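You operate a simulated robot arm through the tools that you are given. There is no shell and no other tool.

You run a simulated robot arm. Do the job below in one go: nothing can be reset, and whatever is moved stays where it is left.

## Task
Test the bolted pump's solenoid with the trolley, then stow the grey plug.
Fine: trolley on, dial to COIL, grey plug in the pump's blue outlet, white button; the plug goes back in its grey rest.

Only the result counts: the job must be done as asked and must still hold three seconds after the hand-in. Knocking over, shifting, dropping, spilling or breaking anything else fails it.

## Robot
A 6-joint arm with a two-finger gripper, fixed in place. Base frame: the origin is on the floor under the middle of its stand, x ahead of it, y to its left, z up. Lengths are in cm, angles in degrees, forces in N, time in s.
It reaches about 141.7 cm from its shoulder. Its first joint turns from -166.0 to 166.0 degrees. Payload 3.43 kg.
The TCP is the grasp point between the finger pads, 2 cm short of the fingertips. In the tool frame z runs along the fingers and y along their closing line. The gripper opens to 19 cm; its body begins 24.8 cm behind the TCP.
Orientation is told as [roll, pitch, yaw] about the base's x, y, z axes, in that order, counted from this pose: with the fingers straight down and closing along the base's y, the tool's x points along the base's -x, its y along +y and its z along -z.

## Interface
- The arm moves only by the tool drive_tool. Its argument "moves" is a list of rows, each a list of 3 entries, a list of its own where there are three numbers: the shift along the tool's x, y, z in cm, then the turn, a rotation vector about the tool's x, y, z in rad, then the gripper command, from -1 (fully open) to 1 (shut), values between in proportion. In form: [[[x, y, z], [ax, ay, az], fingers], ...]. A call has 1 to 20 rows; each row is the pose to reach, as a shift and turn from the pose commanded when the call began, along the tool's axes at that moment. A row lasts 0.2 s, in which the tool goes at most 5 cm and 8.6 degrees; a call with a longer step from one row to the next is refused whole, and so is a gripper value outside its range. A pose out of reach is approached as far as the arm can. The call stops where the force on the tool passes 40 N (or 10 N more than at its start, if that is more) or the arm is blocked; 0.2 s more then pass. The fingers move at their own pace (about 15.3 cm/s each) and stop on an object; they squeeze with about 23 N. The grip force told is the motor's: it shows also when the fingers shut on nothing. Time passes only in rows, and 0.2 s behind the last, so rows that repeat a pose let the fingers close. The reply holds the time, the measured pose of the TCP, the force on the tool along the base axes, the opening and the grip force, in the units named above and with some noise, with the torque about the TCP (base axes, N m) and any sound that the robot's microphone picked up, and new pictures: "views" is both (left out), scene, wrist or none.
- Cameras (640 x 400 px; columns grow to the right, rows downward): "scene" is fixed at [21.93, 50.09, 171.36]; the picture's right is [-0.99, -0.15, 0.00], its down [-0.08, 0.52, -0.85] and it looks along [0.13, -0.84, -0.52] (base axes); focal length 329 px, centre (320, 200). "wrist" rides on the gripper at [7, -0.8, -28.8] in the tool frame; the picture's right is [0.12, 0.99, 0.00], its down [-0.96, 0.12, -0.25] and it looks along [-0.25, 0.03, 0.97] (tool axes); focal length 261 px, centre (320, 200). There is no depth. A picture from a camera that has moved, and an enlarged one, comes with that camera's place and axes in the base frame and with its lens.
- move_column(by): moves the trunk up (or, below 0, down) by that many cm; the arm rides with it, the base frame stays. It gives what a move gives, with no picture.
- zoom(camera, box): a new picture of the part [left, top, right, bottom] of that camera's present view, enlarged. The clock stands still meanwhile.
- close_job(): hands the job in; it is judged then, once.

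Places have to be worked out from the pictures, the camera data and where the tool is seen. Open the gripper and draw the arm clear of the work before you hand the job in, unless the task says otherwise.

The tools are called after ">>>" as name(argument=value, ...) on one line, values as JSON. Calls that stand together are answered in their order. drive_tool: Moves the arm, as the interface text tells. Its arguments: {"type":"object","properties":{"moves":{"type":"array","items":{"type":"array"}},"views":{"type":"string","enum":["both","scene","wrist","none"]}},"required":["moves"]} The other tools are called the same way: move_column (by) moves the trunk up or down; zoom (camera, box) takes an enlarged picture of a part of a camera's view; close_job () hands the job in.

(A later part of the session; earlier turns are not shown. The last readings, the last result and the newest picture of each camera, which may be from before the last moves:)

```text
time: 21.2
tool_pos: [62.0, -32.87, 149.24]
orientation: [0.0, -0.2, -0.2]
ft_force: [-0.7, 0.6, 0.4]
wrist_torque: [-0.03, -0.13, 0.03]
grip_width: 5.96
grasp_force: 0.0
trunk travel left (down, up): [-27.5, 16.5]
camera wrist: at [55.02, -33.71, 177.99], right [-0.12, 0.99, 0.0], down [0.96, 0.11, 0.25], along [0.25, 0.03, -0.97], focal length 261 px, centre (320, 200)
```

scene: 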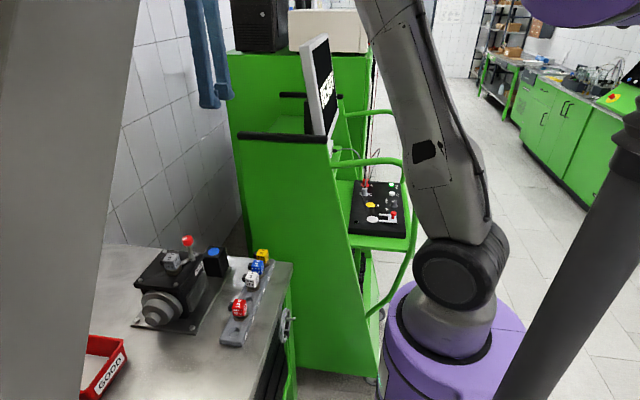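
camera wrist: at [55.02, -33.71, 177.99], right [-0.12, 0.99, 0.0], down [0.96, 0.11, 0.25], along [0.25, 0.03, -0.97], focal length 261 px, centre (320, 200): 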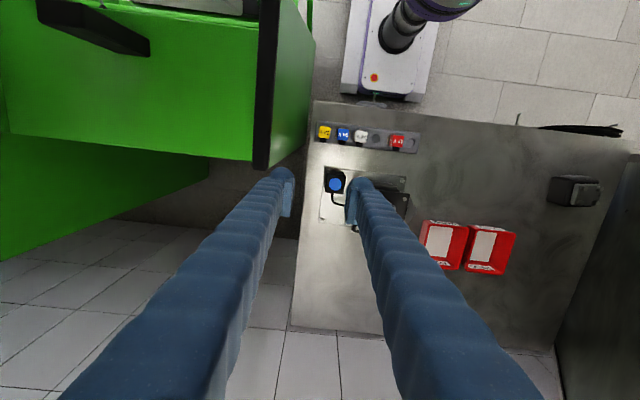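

Now the wrist camera looks down on the bench. I zoom on the pump, outlet, and the other items.

>>> zoom(camera="wrist", box=[300, 150, 380, 220])

>>> zoom(camera="wrist", box=[300, 100, 480, 230])

>>> zoom(camera="wrist", box=[400, 110, 640, 290])

```text
5.71 times, centred on (340, 185) of wrist
camera zoom: at [55.02, -33.71, 177.99], right [-0.12, 0.99, 0.0], down [0.96, 0.11, 0.25], along [0.25, 0.03, -0.97], focal length 1489 px, centre (206, 286)
```

zoom: 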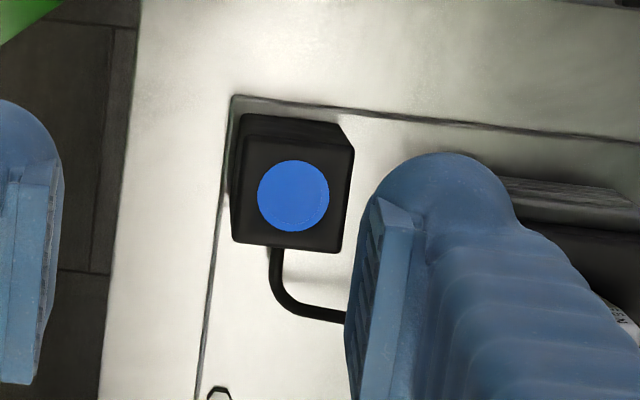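

```text
3.08 times, centred on (390, 165) of wrist
camera zoom: at [55.02, -33.71, 177.99], right [-0.12, 0.99, 0.0], down [0.96, 0.11, 0.25], along [0.25, 0.03, -0.97], focal length 802 px, centre (105, 308)
```

zoom: 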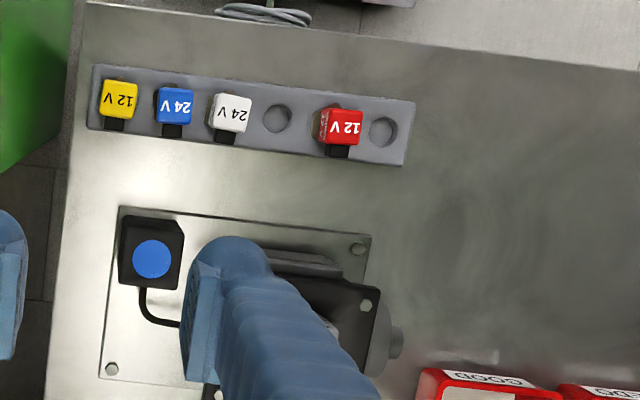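

```text
2.22 times, centred on (520, 200) of wrist
camera zoom: at [55.02, -33.71, 177.99], right [-0.12, 0.99, 0.0], down [0.96, 0.11, 0.25], along [0.25, 0.03, -0.97], focal length 579 px, centre (-124, 200)
```

zoom: 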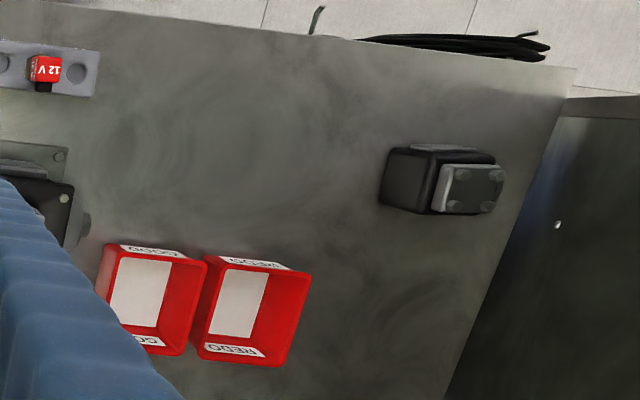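

The blue outlet triangulates to about (69.7,-27.3,100), facing up. The finger hides the lever, so I shift +x to see the pump body above the fingertips.

>>> drive_tool(moves=[[[-4.5, 0, 0], [0, 0, 0], 0.37], [[-9, 0, 0], [0, 0, 0], 0.37], [[-13.5, 0, 0], [0, 0, 0], 0.37], [[-18, 0, 0], [0, 0, 0], 0.37], [[-18, 0, 0], [0, 0, 0], 0.37]], views="both")

>>> zoom(camera="wrist", box=[300, 60, 480, 190])

>>> zoom(camera="scene", box=[120, 225, 240, 335])

```text
time: 22.4
tool_pos: [77.7, -31.81, 147.03]
orientation: [0.0, 0.0, -0.2]
ft_force: [-0.1, -0.7, 0.5]
wrist_torque: [0.07, 0.12, -0.01]
grip_width: 5.97
grasp_force: 0.2
out of reach, approached as far as the arm can: row 4, 5
trunk travel left (down, up): [-27.5, 16.5]
camera wrist: at [70.81, -32.62, 175.83], right [-0.12, 0.99, 0.0], down [0.96, 0.11, 0.25], along [0.25, 0.03, -0.97], focal length 261 px, centre (320, 200)
```

scene: 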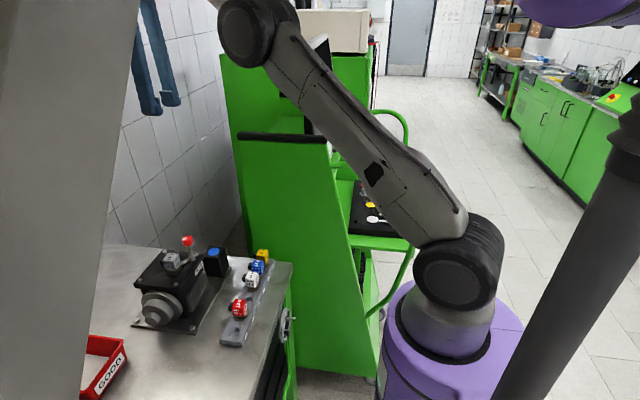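
wrist: 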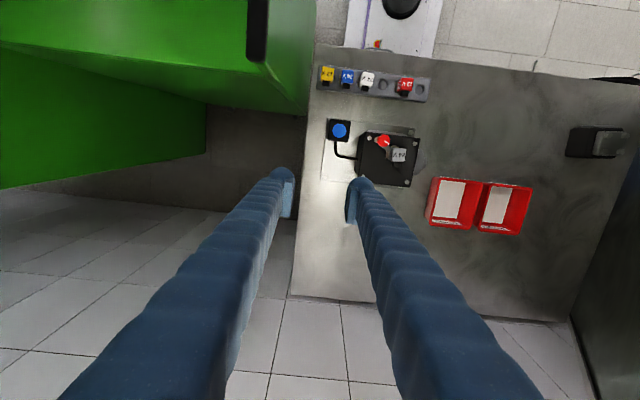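

```text
3.08 times, centred on (390, 125) of wrist
camera zoom: at [70.81, -32.62, 175.83], right [-0.12, 0.99, 0.0], down [0.96, 0.11, 0.25], along [0.25, 0.03, -0.97], focal length 802 px, centre (105, 431)
```

zoom: 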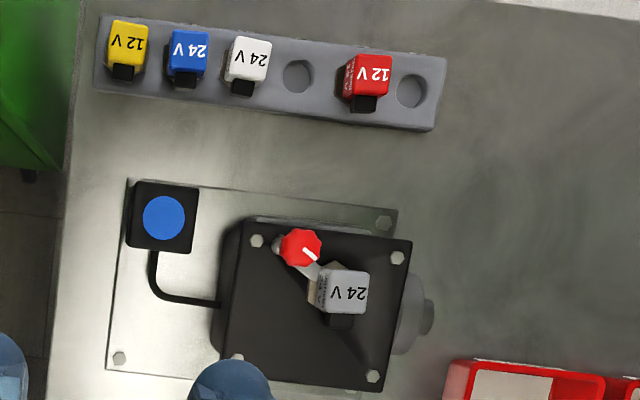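

```text
3.64 times, centred on (180, 280) of scene
camera zoom: at [21.93, 50.09, 171.36], right [-0.99, -0.15, 0.0], down [-0.08, 0.52, -0.85], along [0.13, -0.84, -0.52], focal length 1195 px, centre (829, -91)
```

zoom: 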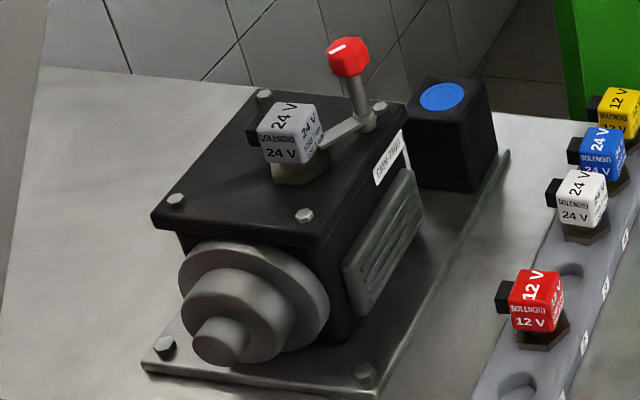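

The lever knob is at about (70.9,-17.4,112), and the pump's top edge is near y≈-22 at z≈104.5. So at the outlet I will use yaw -90 (fingers along x). First I go back to the plug by the same route.

>>> drive_tool(moves=[[[4.5, 0, 0], [0, 0, 0], 0.37], [[9, 0, 0], [0, 0, 0], 0.37], [[13.5, 0, 0], [0, 0, 0], 0.37], [[18, 0, 0], [0, 0, 0], 0.37], [[22.5, -0.4, 0], [0, 0, 0], 0.37], [[27, -0.8, 0], [0, 0, 0], 0.37], [[31.5, -1.2, 0], [0, 0, 0], 0.37], [[36, -1.6, 0], [0, 0, 0], 0.37], [[40.5, -2, 0], [0, 0, 0], 0.37], [[45, -2.4, 0], [0, 0, 0], 0.37], [[49.5, -2.7, 0], [0, 0, 0], 0.37], [[54, -3, 0], [0, 0, 0], 0.37]], views="none")

```text
time: 25.0
tool_pos: [23.74, -35.1, 146.3]
orientation: [1.2, 0.7, 0.0]
ft_force: [0.1, -0.1, -0.9]
wrist_torque: [0.16, 0.05, 0.01]
grip_width: 5.97
grasp_force: 0.1
trunk travel left (down, up): [-27.5, 16.5]
```

The arm is back near (23.7,-35,146). I continue to above the plug and descend to z≈116, then check alignment.

>>> drive_tool(moves=[[[1, -4, -1], [0, 0, 0], 0.37], [[2, -8.5, -2], [0, 0, 0], 0.37], [[2, -13, -2], [0, 0, 0], 0.37], [[2, -17.5, -2], [0, 0, 0], 0.37], [[2, -22, -2], [0, 0, 0], 0.37], [[2, -26.5, -2], [0, 0, 0], 0.37], [[2, -31, -2], [0, 0, 0], 0.37], [[2, -35.5, -2], [0, 0, 0], 0.37], [[2, -40, -2], [0, 0, 0], 0.37], [[2, -40.9, 1], [0, 0, 0], 0.37], [[2, -40.9, 5.5], [0, 0, 0], 0.37], [[2, -40.9, 10], [0, 0, 0], 0.37], [[2, -40.9, 14.5], [0, 0, 0], 0.37], [[2, -40.9, 19], [0, 0, 0], 0.37], [[2, -40.9, 23.5], [0, 0, 0], 0.37], [[2, -40.9, 28], [0, 0, 0], 0.37], [[2, -40.9, 31], [0, 0, 0], 0.37], [[2, -40.9, 31], [0, 0, 0], 0.37]], views="both")

>>> zoom(camera="wrist", box=[240, 130, 400, 240])

```text
time: 28.8
tool_pos: [21.42, -75.79, 116.21]
orientation: [0.0, 0.0, 0.0]
ft_force: [1.0, -0.5, 0.0]
wrist_torque: [0.02, -0.01, 0.01]
grip_width: 5.97
grasp_force: 0.1
trunk travel left (down, up): [-27.5, 16.5]
camera wrist: at [14.57, -76.53, 144.98], right [-0.12, 0.99, 0.0], down [0.96, 0.11, 0.25], along [0.25, 0.03, -0.97], focal length 261 px, centre (320, 200)
```

scene: 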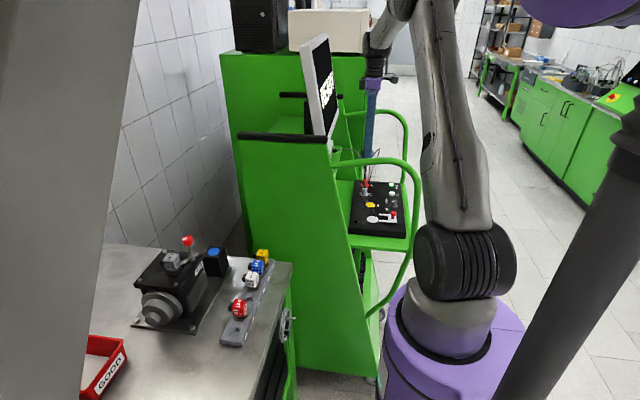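
wrist: 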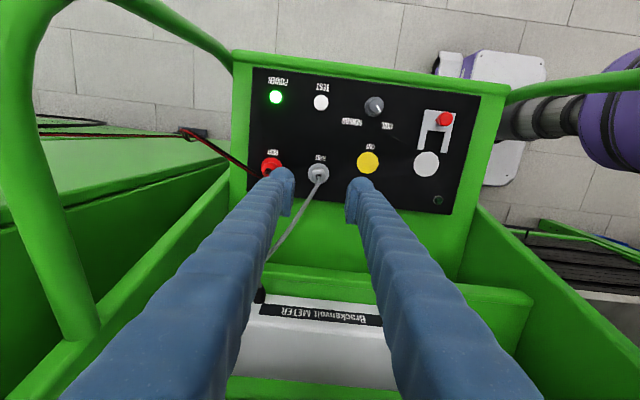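

```text
3.64 times, centred on (320, 185) of wrist
camera zoom: at [14.57, -76.53, 144.98], right [-0.12, 0.99, 0.0], down [0.96, 0.11, 0.25], along [0.25, 0.03, -0.97], focal length 948 px, centre (320, 254)
```

zoom: 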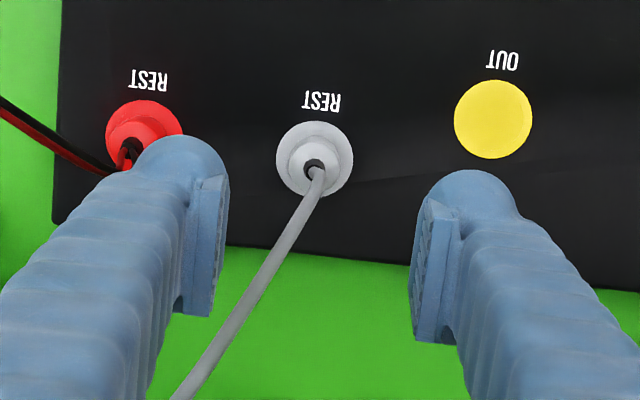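

The plug centre is at about (21.74,-75.94). I descend with ~5 cm opening to TCP z≈101.2 and close on the plug body.

>>> drive_tool(moves=[[[-0.3, -0.14, 4.5], [0, 0, 0], 0.47], [[-0.3, -0.14, 9], [0, 0, 0], 0.47], [[-0.3, -0.14, 12], [0, 0, 0], 0.47], [[-0.3, -0.14, 14], [0, 0, 0], 0.47], [[-0.3, -0.14, 14.9], [0, 0, 0], 0.47], [[-0.3, -0.14, 14.9], [0, 0, 0], 0.47]], views="both")

>>> zoom(camera="wrist", box=[240, 130, 400, 240])

>>> zoom(camera="scene", box=[335, 150, 415, 220])

```text
time: 30.2
tool_pos: [21.72, -75.83, 101.27]
orientation: [0.0, 0.0, 0.0]
ft_force: [-0.9, -0.2, 0.2]
wrist_torque: [0.02, -0.02, 0.01]
grip_width: 5.02
grasp_force: 0.0
trunk travel left (down, up): [-27.5, 16.5]
camera wrist: at [14.88, -76.62, 130.08], right [-0.12, 0.99, 0.0], down [0.96, 0.11, 0.25], along [0.25, 0.03, -0.97], focal length 261 px, centre (320, 200)
```

scene: 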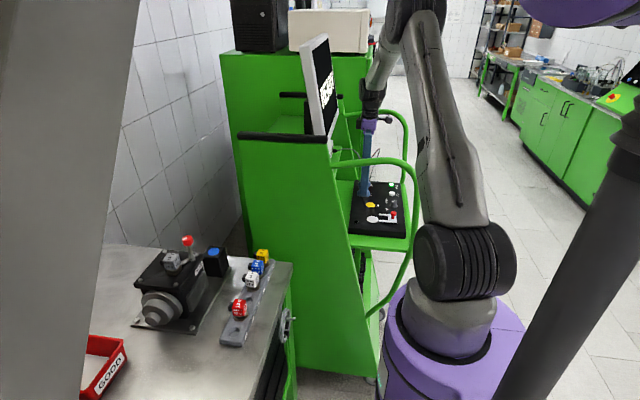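
wrist: 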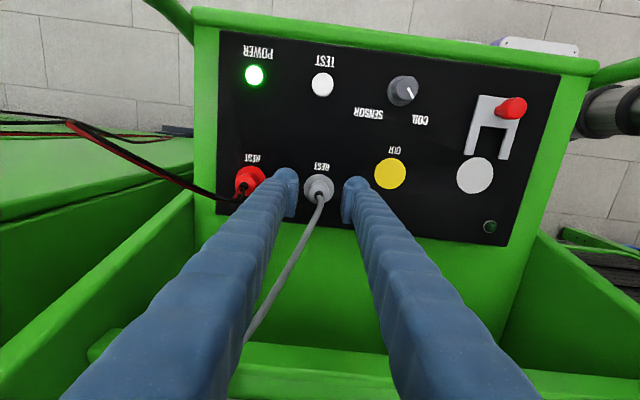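

```text
3.64 times, centred on (320, 185) of wrist
camera zoom: at [14.88, -76.62, 130.08], right [-0.12, 0.99, 0.0], down [0.96, 0.11, 0.25], along [0.25, 0.03, -0.97], focal length 948 px, centre (320, 254)
```

zoom: 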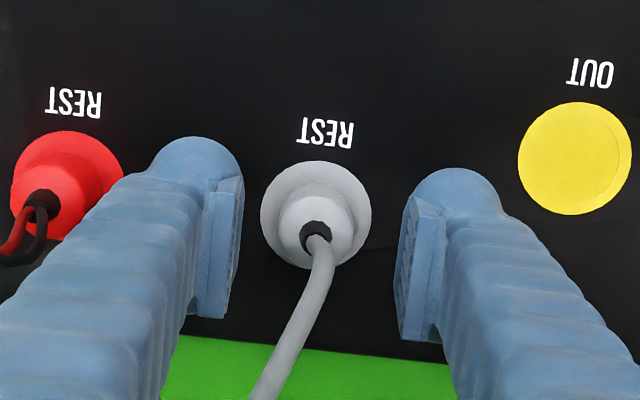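

```text
5.71 times, centred on (375, 185) of scene
camera zoom: at [21.93, 50.09, 171.36], right [-0.99, -0.15, 0.0], down [-0.08, 0.52, -0.85], along [0.13, -0.84, -0.52], focal length 1878 px, centre (6, 286)
```

zoom: 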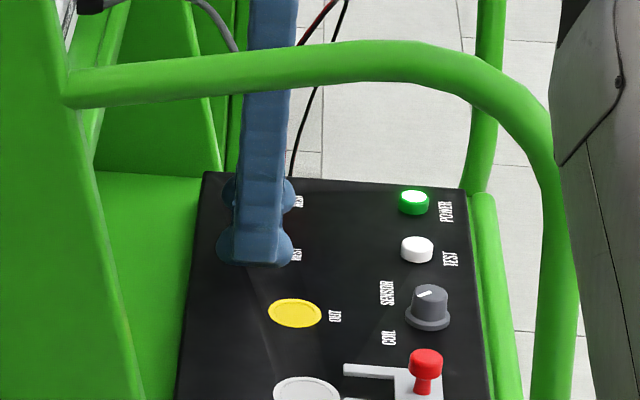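

The pads straddle the plug body evenly. I close on it.

>>> drive_tool(moves=[[[0, 0, 0], [0, 0, 0], 0.7], [[0, 0, 0], [0, 0, 0], 1], [[0, 0, 0], [0, 0, 0], 1]], views="wrist")

>>> zoom(camera="wrist", box=[240, 130, 400, 240])

```text
time: 31.0
tool_pos: [21.88, -75.83, 101.24]
orientation: [0.0, 0.0, 0.0]
ft_force: [0.2, 0.0, 0.6]
wrist_torque: [-0.04, 0.01, 0.0]
grip_width: 2.33
grasp_force: 22.7
trunk travel left (down, up): [-27.5, 16.5]
camera wrist: at [14.88, -76.63, 130.09], right [-0.12, 0.99, 0.0], down [0.96, 0.11, 0.25], along [0.25, 0.03, -0.97], focal length 261 px, centre (320, 200)
```

wrist: 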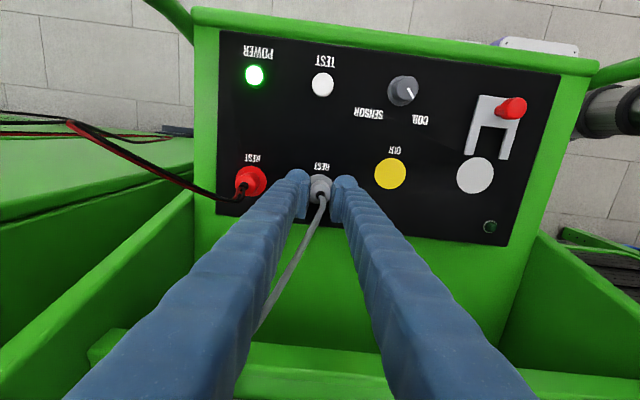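

```text
3.64 times, centred on (320, 185) of wrist
camera zoom: at [14.88, -76.63, 130.09], right [-0.12, 0.99, 0.0], down [0.96, 0.11, 0.25], along [0.25, 0.03, -0.97], focal length 948 px, centre (320, 254)
```

zoom: 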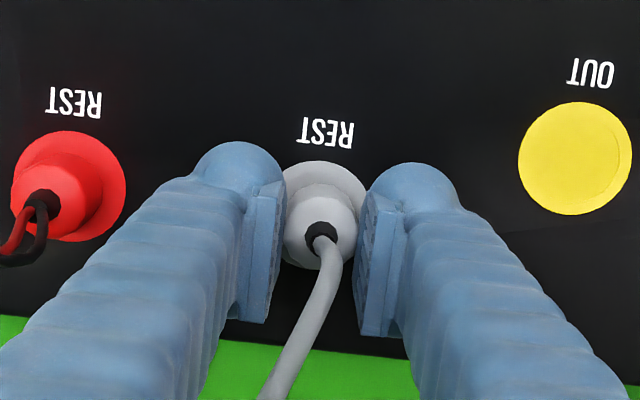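

The plug is held (2.33 cm, no side force). I pull it straight up slowly.

>>> drive_tool(moves=[[[0, 0, -0.5], [0, 0, 0], 1], [[0, 0, -1], [0, 0, 0], 1], [[0, 0, -1.5], [0, 0, 0], 1], [[0, 0, -2], [0, 0, 0], 1], [[0, 0, -3], [0, 0, 0], 1], [[0, 0, -4.5], [0, 0, 0], 1], [[0, 0, -7], [0, 0, 0], 1], [[0, 0, -10], [0, 0, 0], 1]], views="both")

>>> zoom(camera="wrist", box=[240, 130, 400, 240])

>>> zoom(camera="scene", box=[335, 130, 415, 220])

```text
time: 32.8
tool_pos: [21.74, -75.77, 111.37]
orientation: [0.0, 0.0, 0.1]
ft_force: [-0.5, -0.1, -0.9]
wrist_torque: [-0.1, 0.0, -0.03]
grip_width: 2.31
grasp_force: 22.8
trunk travel left (down, up): [-27.5, 16.5]
camera wrist: at [14.84, -76.58, 140.23], right [-0.12, 0.99, 0.0], down [0.96, 0.12, 0.25], along [0.25, 0.03, -0.97], focal length 261 px, centre (320, 200)
```

scene: 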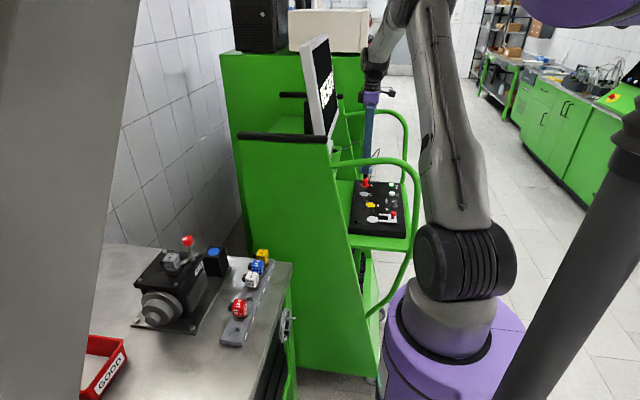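
wrist: 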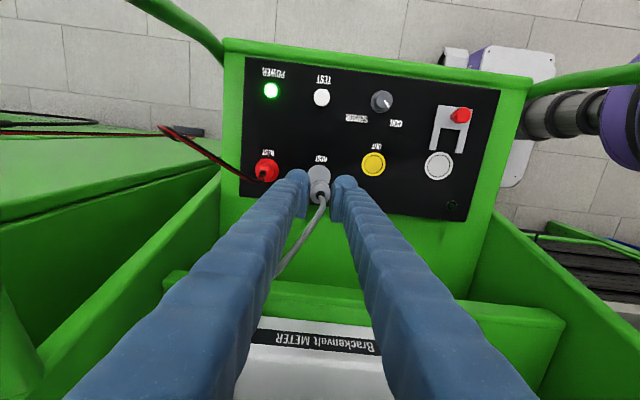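

```text
3.64 times, centred on (320, 185) of wrist
camera zoom: at [14.84, -76.58, 140.23], right [-0.12, 0.99, 0.0], down [0.96, 0.12, 0.25], along [0.25, 0.03, -0.97], focal length 948 px, centre (320, 254)
```

zoom: 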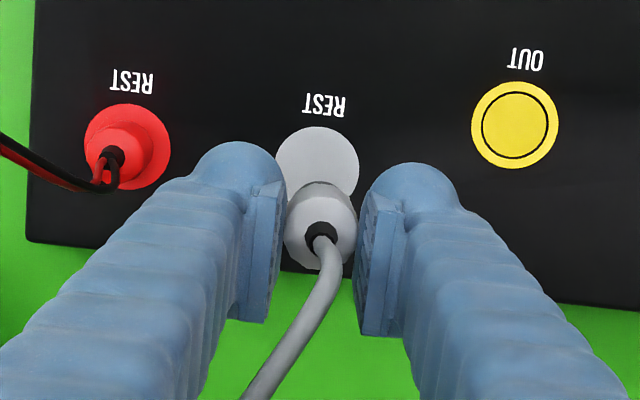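

```text
4.44 times, centred on (375, 175) of scene
camera zoom: at [21.93, 50.09, 171.36], right [-0.99, -0.15, 0.0], down [-0.08, 0.52, -0.85], along [0.13, -0.84, -0.52], focal length 1461 px, centre (76, 311)
```

zoom: 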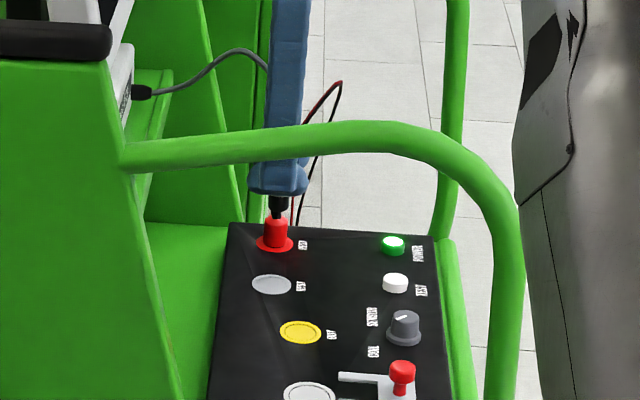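

The plug is out and firmly held. I lift to z≈149, then move +y past the monitor edge as scouted.

>>> drive_tool(moves=[[[0, 0, -4.7], [0, 0, 0], 1], [[0, 0, -9.4], [0, 0, 0], 1], [[0, 0, -14.1], [0, 0, 0], 1], [[0, 0, -18.8], [0, 0, 0], 1], [[0, 0, -23.5], [0, 0, 0], 1], [[0, 0, -28.2], [0, 0, 0], 1], [[0, 0, -32.9], [0, 0, 0], 1], [[0, 0, -37.6], [0, 0, 0], 1], [[0, 4.5, -37.6], [0, 0, 0], 1], [[0, 9, -37.6], [0, 0, 0], 1], [[0, 13.5, -37.6], [0, 0, 0], 1], [[0, 18, -37.6], [0, 0, 0], 1], [[0, 22.5, -37.6], [0, 0, 0], 1], [[0, 27, -37.6], [0, 0, 0], 1], [[0, 27.9, -37.6], [0, 0, 0], 1]], views="both")

```text
time: 36.0
tool_pos: [21.83, -48.09, 148.99]
orientation: [0.0, 0.0, -0.1]
ft_force: [0.2, -0.1, -0.3]
wrist_torque: [0.01, 0.03, -0.02]
grip_width: 2.32
grasp_force: 22.8
trunk travel left (down, up): [-27.5, 16.5]
camera wrist: at [14.92, -48.79, 177.76], right [-0.12, 0.99, 0.0], down [0.96, 0.11, 0.25], along [0.25, 0.03, -0.97], focal length 261 px, centre (320, 200)
```

scene: 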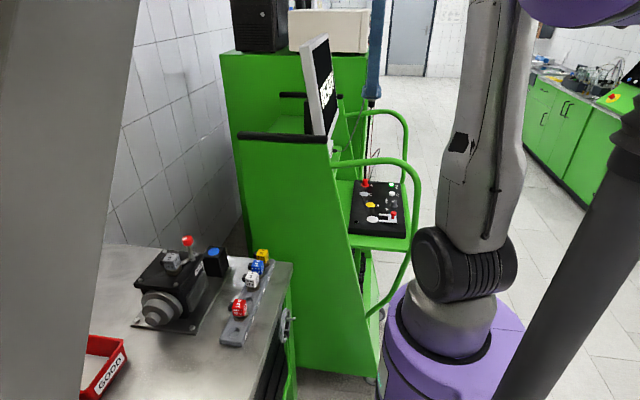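
wrist: 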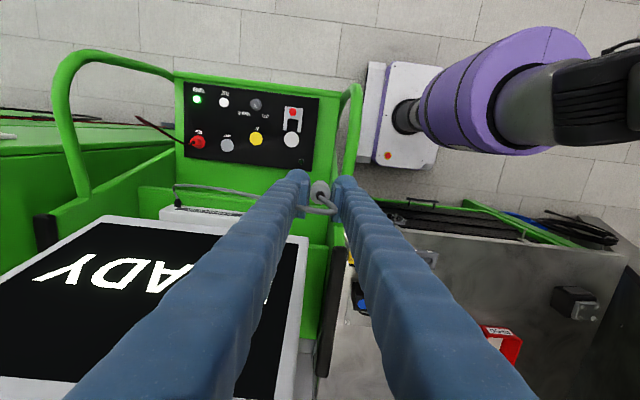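

The cable pays out freely with no force. I continue to y≈-36, then along +x, turning the yaw to -90 on the way.

>>> drive_tool(moves=[[[-1, 4, 0], [0, 0, 0], 1], [[-2, 8, 0], [0, 0, 0], 1], [[-3, 12, 0], [0, 0, 0], 1], [[-6.5, 12.5, 0], [0, 0, 0.143], 1], [[-10, 13, 0], [0, 0, 0.286], 1], [[-13.5, 13.5, 0], [0, 0, 0.429], 1], [[-17, 14, 0], [0, 0, 0.572], 1], [[-20.5, 14.5, 0], [0, 0, 0.715], 1], [[-24, 15, 0], [0, 0, 0.858], 1], [[-27.5, 15.5, 0], [0, 0, 1.001], 1], [[-31, 16, 0], [0, 0, 1.144], 1], [[-34.5, 16.5, 0], [0, 0, 1.287], 1], [[-38, 17, 0], [0, 0, 1.43], 1], [[-40, 17.5, 0], [0, 0, 1.5708], 1], [[-40, 17.5, 0], [0, 0, 1.5708], 1]], views="both")

```text
time: 39.2
tool_pos: [61.93, -30.43, 149.0]
orientation: [0.0, 0.0, -90.1]
ft_force: [0.0, -0.5, -0.2]
wrist_torque: [0.03, 0.01, -0.01]
grip_width: 2.32
grasp_force: 22.8
trunk travel left (down, up): [-27.5, 16.5]
camera wrist: at [61.18, -23.33, 177.7], right [0.99, 0.12, 0.0], down [0.11, -0.96, 0.25], along [0.03, -0.25, -0.97], focal length 261 px, centre (320, 200)
```

scene: 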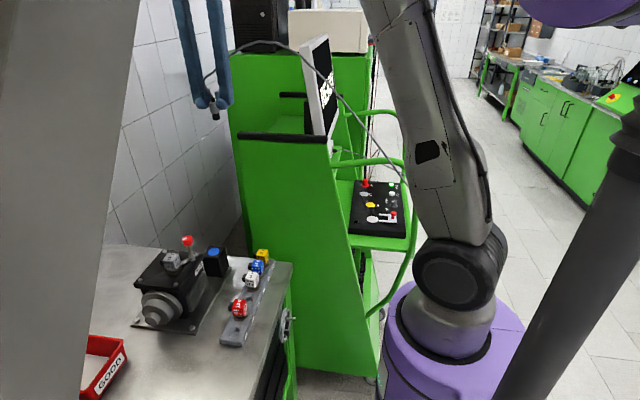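
wrist: 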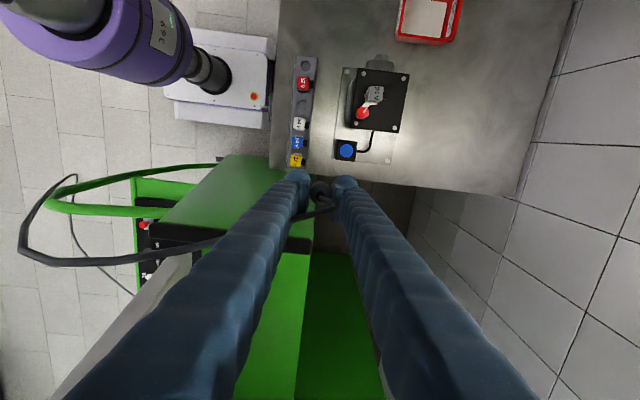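

The tool is at (61.9,-30.4,149), yaw -90, with the plug visible below the fingertips. I zoom to see the plug's length and refine the outlet position.

>>> zoom(camera="scene", box=[180, 70, 250, 130])

>>> zoom(camera="wrist", box=[280, 60, 420, 210])

```text
6.67 times, centred on (215, 100) of scene
camera zoom: at [21.93, 50.09, 171.36], right [-0.99, -0.15, 0.0], down [-0.08, 0.52, -0.85], along [0.13, -0.84, -0.52], focal length 2191 px, centre (1020, 867)
```

zoom: 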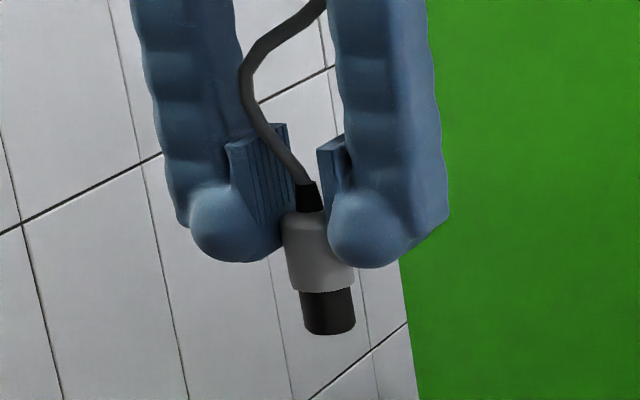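

```text
2.67 times, centred on (350, 135) of wrist
camera zoom: at [61.18, -23.33, 177.7], right [0.99, 0.12, 0.0], down [0.11, -0.96, 0.25], along [0.03, -0.25, -0.97], focal length 695 px, centre (240, 373)
```

zoom: 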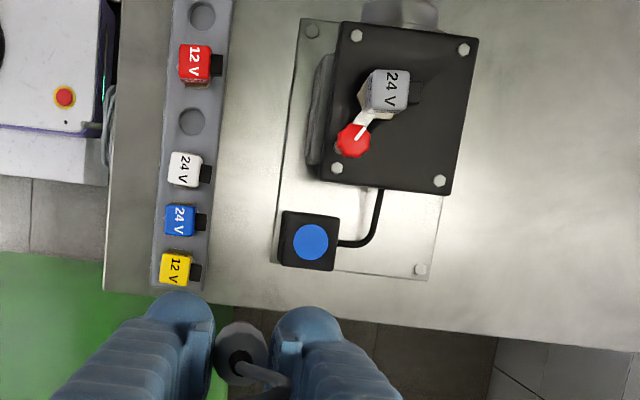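

The plug is vertical, with a ~1.7 cm spigot whose end is about 4.7 cm below TCP. I move over the outlet (≈69.6,-27.4) and descend to z≈115 for fine alignment.

>>> drive_tool(moves=[[[1.5, 3.9, 0], [0, 0, 0], 1], [[3.0, 7.7, 1], [0, 0, 0], 1], [[3.0, 7.7, 5.5], [0, 0, 0], 1], [[3.0, 7.7, 10], [0, 0, 0], 1], [[3.0, 7.7, 14.5], [0, 0, 0], 1], [[3.0, 7.7, 19], [0, 0, 0], 1], [[3.0, 7.7, 23.5], [0, 0, 0], 1], [[3.0, 7.7, 28], [0, 0, 0], 1], [[3.0, 7.7, 32], [0, 0, 0], 1], [[3.0, 7.7, 34], [0, 0, 0], 1], [[3.0, 7.7, 34], [0, 0, 0], 1]], views="both")

>>> zoom(camera="wrist", box=[250, 110, 390, 230])

>>> zoom(camera="scene", box=[180, 200, 250, 280])

```text
time: 41.6
tool_pos: [69.52, -27.55, 114.84]
orientation: [0.1, 0.1, -90.0]
ft_force: [-0.2, 0.1, -0.9]
wrist_torque: [0.0, -0.01, -0.01]
grip_width: 2.34
grasp_force: 23.2
trunk travel left (down, up): [-27.5, 16.5]
camera wrist: at [68.81, -20.4, 143.64], right [0.99, 0.12, 0.0], down [0.12, -0.96, 0.25], along [0.03, -0.25, -0.97], focal length 261 px, centre (320, 200)
```

scene: 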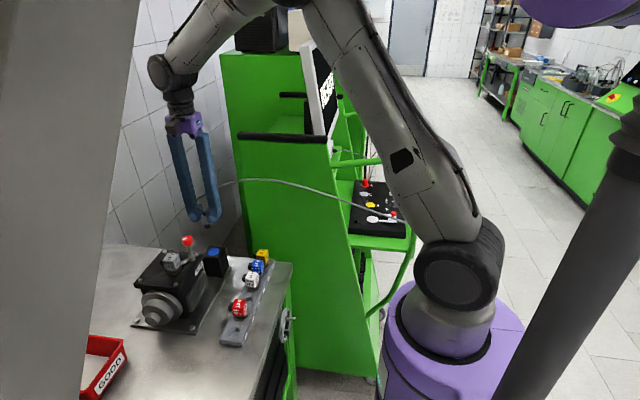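
wrist: 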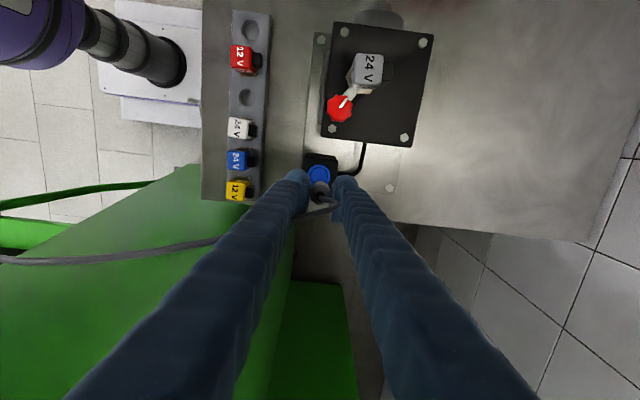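

```text
3.33 times, centred on (320, 170) of wrist
camera zoom: at [68.81, -20.4, 143.64], right [0.99, 0.12, 0.0], down [0.12, -0.96, 0.25], along [0.03, -0.25, -0.97], focal length 869 px, centre (320, 300)
```

zoom: 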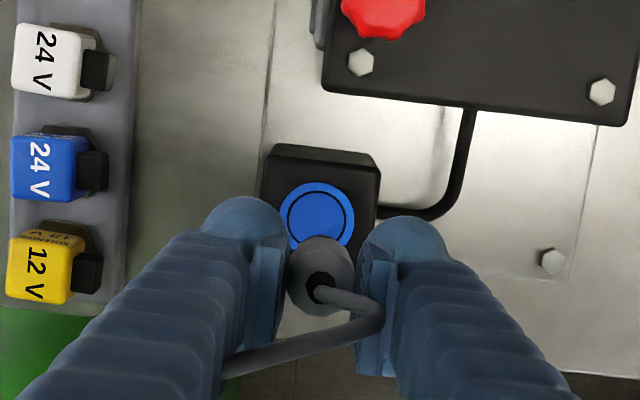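

```text
5.00 times, centred on (215, 240) of scene
camera zoom: at [21.93, 50.09, 171.36], right [-0.99, -0.15, 0.0], down [-0.08, 0.52, -0.85], along [0.13, -0.84, -0.52], focal length 1643 px, centre (845, 0)
```

zoom: 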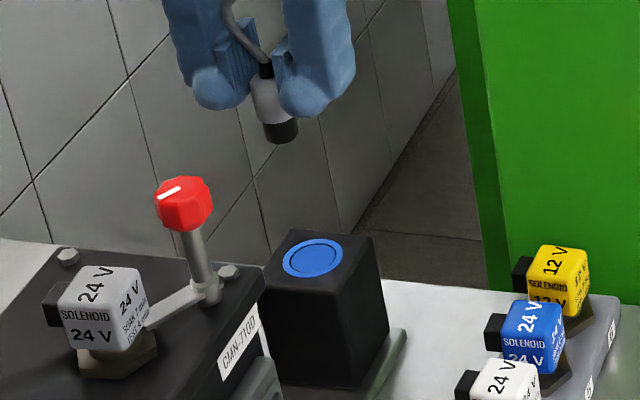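

The plug axis lines up with the outlet within a few mm in the wrist view. I descend to about 1.5 cm above the outlet and look again.

>>> drive_tool(moves=[[[0, 0, 3], [0, 0, 0], 1], [[0, 0, 6], [0, 0, 0], 1], [[0, 0, 8], [0, 0, 0], 1], [[0, 0, 8], [0, 0, 0], 1]], views="both")

>>> zoom(camera="wrist", box=[270, 140, 370, 220])

>>> zoom(camera="scene", box=[190, 220, 240, 280])

```text
time: 42.6
tool_pos: [69.58, -27.42, 106.83]
orientation: [0.0, 0.0, -90.0]
ft_force: [0.9, 0.6, -0.5]
wrist_torque: [-0.04, -0.03, -0.02]
grip_width: 2.3
grasp_force: 22.8
trunk travel left (down, up): [-27.5, 16.5]
camera wrist: at [68.88, -20.39, 135.65], right [0.99, 0.12, 0.0], down [0.12, -0.96, 0.25], along [0.03, -0.25, -0.97], focal length 261 px, centre (320, 200)
```

scene: 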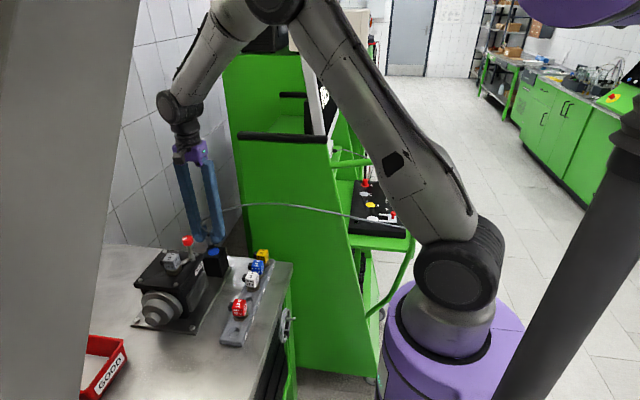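
wrist: 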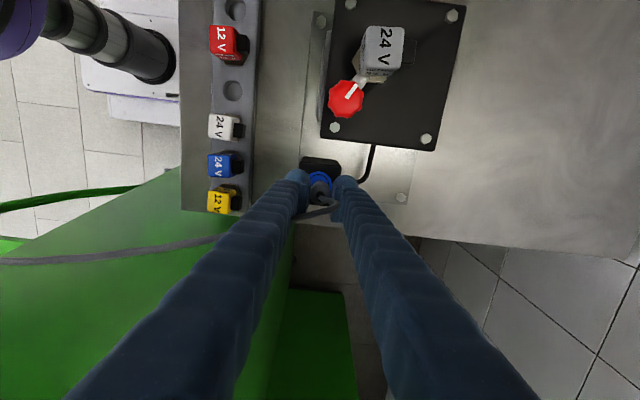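

```text
5.00 times, centred on (320, 180) of wrist
camera zoom: at [68.88, -20.39, 135.65], right [0.99, 0.12, 0.0], down [0.12, -0.96, 0.25], along [0.03, -0.25, -0.97], focal length 1303 px, centre (320, 300)
```

zoom: 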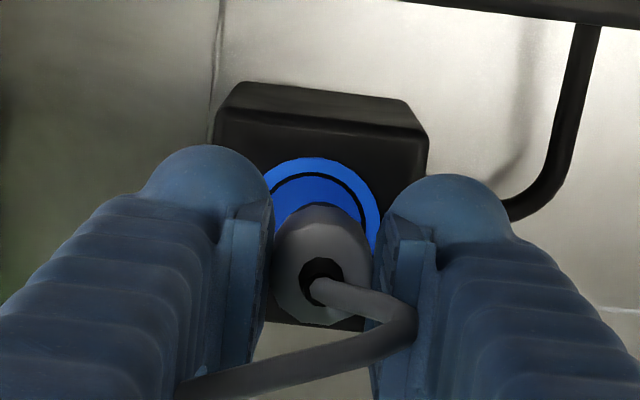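

```text
6.67 times, centred on (215, 250) of scene
camera zoom: at [21.93, 50.09, 171.36], right [-0.99, -0.15, 0.0], down [-0.08, 0.52, -0.85], along [0.13, -0.84, -0.52], focal length 2191 px, centre (1020, -133)
```

zoom: 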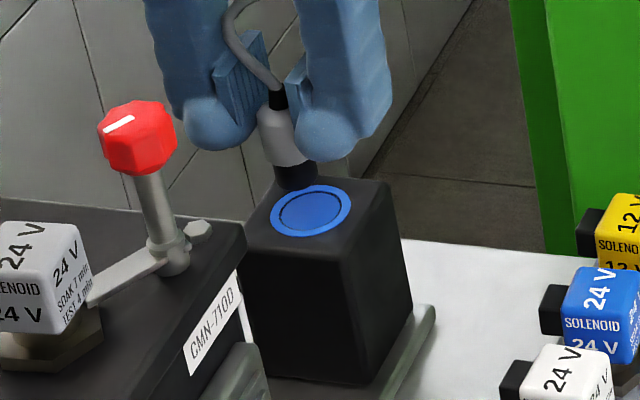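

The readings agree closely but I want a finer check of the outlet's centre against the plug, so I zoom tighter in both views.

>>> zoom(camera="wrist", box=[300, 162, 342, 208])

>>> zoom(camera="scene", box=[200, 235, 230, 262])

```text
8.70 times, centred on (321, 185) of wrist
camera zoom: at [68.88, -20.39, 135.65], right [0.99, 0.12, 0.0], down [0.12, -0.96, 0.25], along [0.03, -0.25, -0.97], focal length 2266 px, centre (311, 330)
```

zoom: 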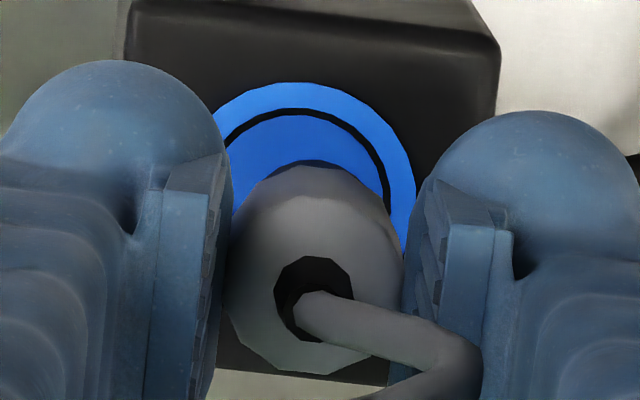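

```text
14.81 times, centred on (215, 248) of scene
camera zoom: at [21.93, 50.09, 171.36], right [-0.99, -0.15, 0.0], down [-0.08, 0.52, -0.85], along [0.13, -0.84, -0.52], focal length 4869 px, centre (1876, -518)
```

zoom: 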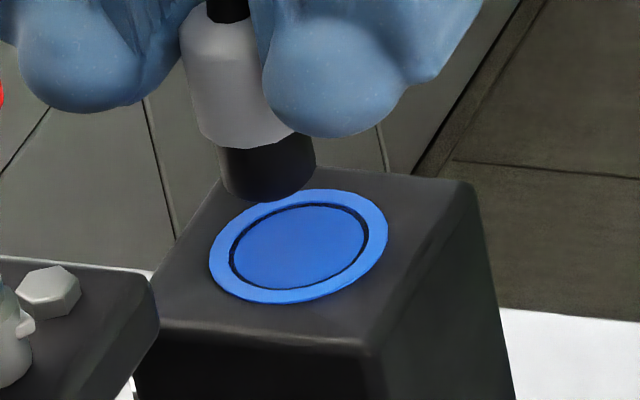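

From the tight zooms the spigot is ~2.2 cm above the outlet, offset by roughly 1–3 mm. I nudge −0.13 in x, −0.08 in y and descend another 1.3 cm to check.

>>> drive_tool(moves=[[[-0.08, -0.13, 0.5], [0, 0, 0], 1], [[-0.08, -0.13, 1.0], [0, 0, 0], 1], [[-0.08, -0.13, 1.3], [0, 0, 0], 1], [[-0.08, -0.13, 1.3], [0, 0, 0], 1]], views="none")

>>> zoom(camera="wrist", box=[300, 162, 342, 208])

>>> zoom(camera="scene", box=[200, 235, 230, 262])

```text
time: 43.6
tool_pos: [69.45, -27.46, 105.5]
orientation: [-0.1, -0.1, -90.1]
ft_force: [-0.2, 0.3, -1.0]
wrist_torque: [-0.01, -0.04, 0.0]
grip_width: 2.31
grasp_force: 23.1
trunk travel left (down, up): [-27.5, 16.5]
```

```text
8.70 times, centred on (321, 185) of wrist
camera zoom: at [68.76, -20.47, 134.36], right [0.99, 0.12, 0.0], down [0.12, -0.96, 0.25], along [0.03, -0.25, -0.97], focal length 2266 px, centre (311, 330)
```

zoom: 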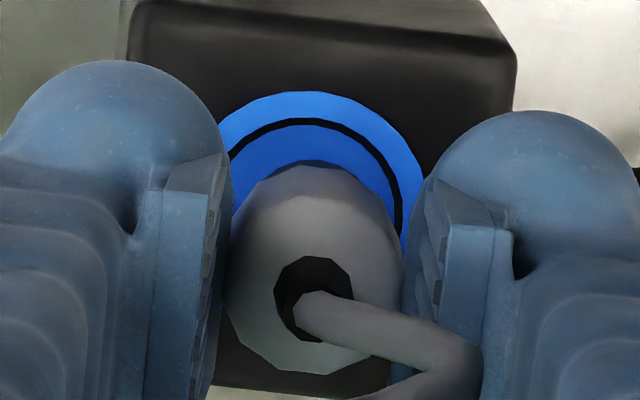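

```text
14.81 times, centred on (215, 248) of scene
camera zoom: at [21.93, 50.09, 171.36], right [-0.99, -0.15, 0.0], down [-0.08, 0.52, -0.85], along [0.13, -0.84, -0.52], focal length 4869 px, centre (1876, -518)
```

zoom: 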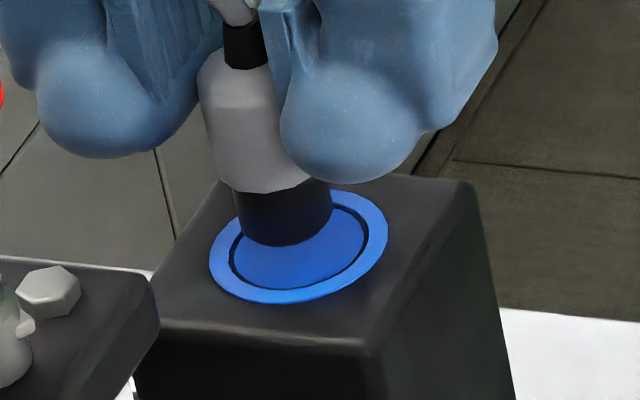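

Spigot is ~0.85 cm above and nearly centred (hole ≈3 cm, spigot ≈2 cm). I nudge slightly and lower slowly to seat it.

>>> drive_tool(moves=[[[0.03, -0.1, 0.4], [0, 0, 0], 1], [[0.03, -0.1, 0.8], [0, 0, 0], 1], [[0.03, -0.1, 1.1], [0, 0, 0], 1], [[0.03, -0.1, 1.4], [0, 0, 0], 1], [[0.03, -0.1, 1.7], [0, 0, 0], 1], [[0.03, -0.1, 2.0], [0, 0, 0], 1], [[0.03, -0.1, 2.3], [0, 0, 0], 1], [[0.03, -0.1, 2.3], [0, 0, 0], 1]], views="both")

>>> zoom(camera="wrist", box=[300, 162, 342, 208])

>>> zoom(camera="scene", box=[200, 235, 230, 262])

```text
time: 45.4
tool_pos: [69.18, -27.56, 103.17]
orientation: [-0.1, 0.0, -90.0]
ft_force: [-0.3, 0.1, 0.0]
wrist_torque: [-0.01, -0.01, -0.02]
grip_width: 2.36
grasp_force: 22.5
trunk travel left (down, up): [-27.5, 16.5]
camera wrist: at [68.66, -20.43, 132.05], right [0.99, 0.12, 0.0], down [0.12, -0.96, 0.25], along [0.03, -0.25, -0.97], focal length 261 px, centre (320, 200)
```

scene: 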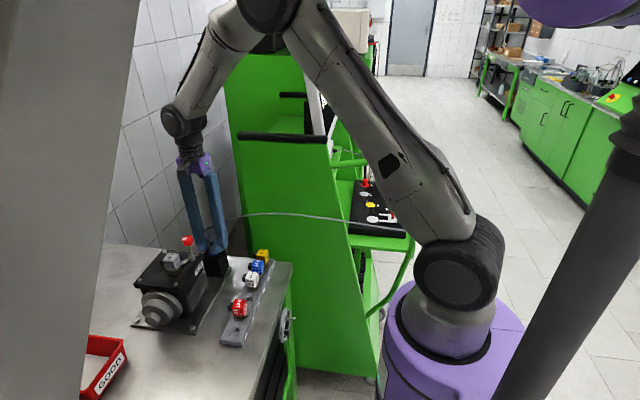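
wrist: 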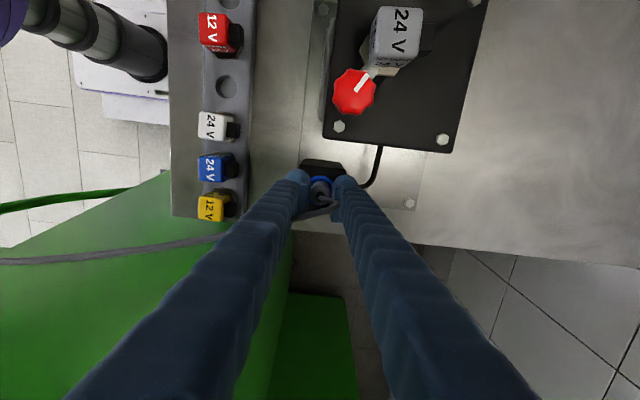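

```text
8.70 times, centred on (321, 185) of wrist
camera zoom: at [68.66, -20.43, 132.05], right [0.99, 0.12, 0.0], down [0.12, -0.96, 0.25], along [0.03, -0.25, -0.97], focal length 2266 px, centre (311, 330)
```

zoom: 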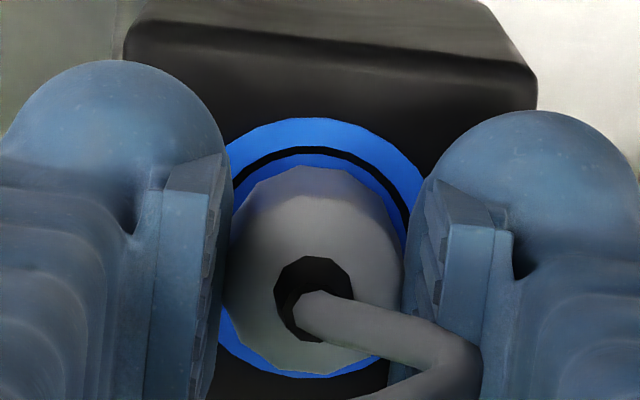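

```text
14.81 times, centred on (215, 248) of scene
camera zoom: at [21.93, 50.09, 171.36], right [-0.99, -0.15, 0.0], down [-0.08, 0.52, -0.85], along [0.13, -0.84, -0.52], focal length 4869 px, centre (1876, -518)
```

zoom: 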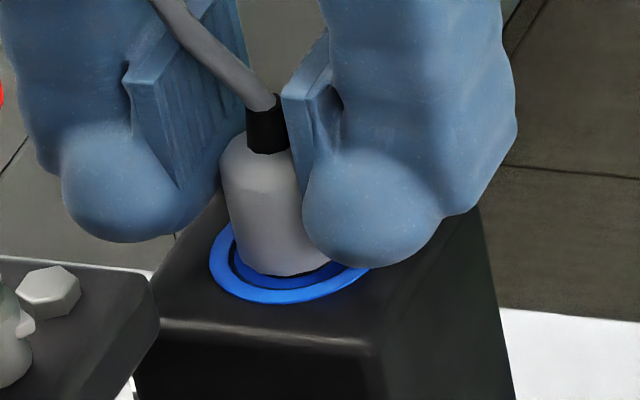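

The spigot is in with about 0.2 cm left and no force. I lower the last few millimetres with a small centring nudge and watch the force.

>>> drive_tool(moves=[[[0.07, -0.08, 0.1], [0, 0, 0], 1], [[0.07, -0.08, 0.2], [0, 0, 0], 1], [[0.07, -0.08, 0.3], [0, 0, 0], 1], [[0.07, -0.08, 0.4], [0, 0, 0], 1], [[0.07, -0.08, 0.4], [0, 0, 0], 1]], views="none")

>>> zoom(camera="wrist", box=[300, 162, 342, 208])

>>> zoom(camera="scene", box=[200, 235, 230, 262])

```text
time: 46.6
tool_pos: [69.22, -27.43, 102.97]
orientation: [0.0, -0.1, -90.1]
ft_force: [2.2, -1.3, 20.7]
wrist_torque: [-0.03, -0.05, 0.0]
grip_width: 2.33
grasp_force: 22.9
trunk travel left (down, up): [-27.5, 16.5]
```

```text
8.70 times, centred on (321, 185) of wrist
camera zoom: at [68.5, -20.33, 131.75], right [0.99, 0.12, 0.0], down [0.11, -0.96, 0.25], along [0.03, -0.25, -0.97], focal length 2266 px, centre (311, 330)
```

zoom: 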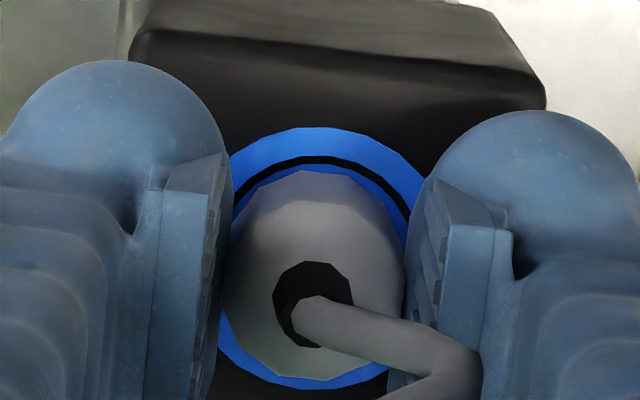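

```text
14.81 times, centred on (215, 248) of scene
camera zoom: at [21.93, 50.09, 171.36], right [-0.99, -0.15, 0.0], down [-0.08, 0.52, -0.85], along [0.13, -0.84, -0.52], focal length 4869 px, centre (1876, -518)
```

zoom: 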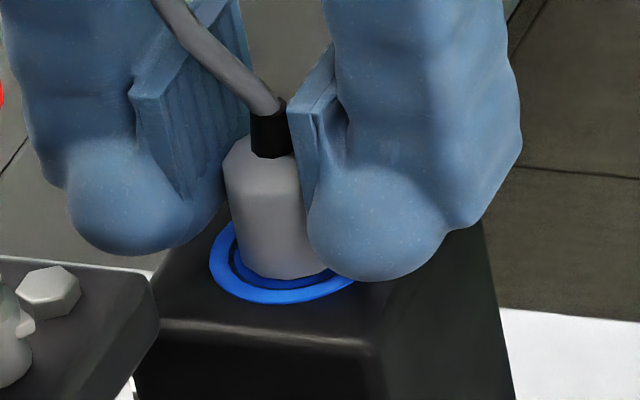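

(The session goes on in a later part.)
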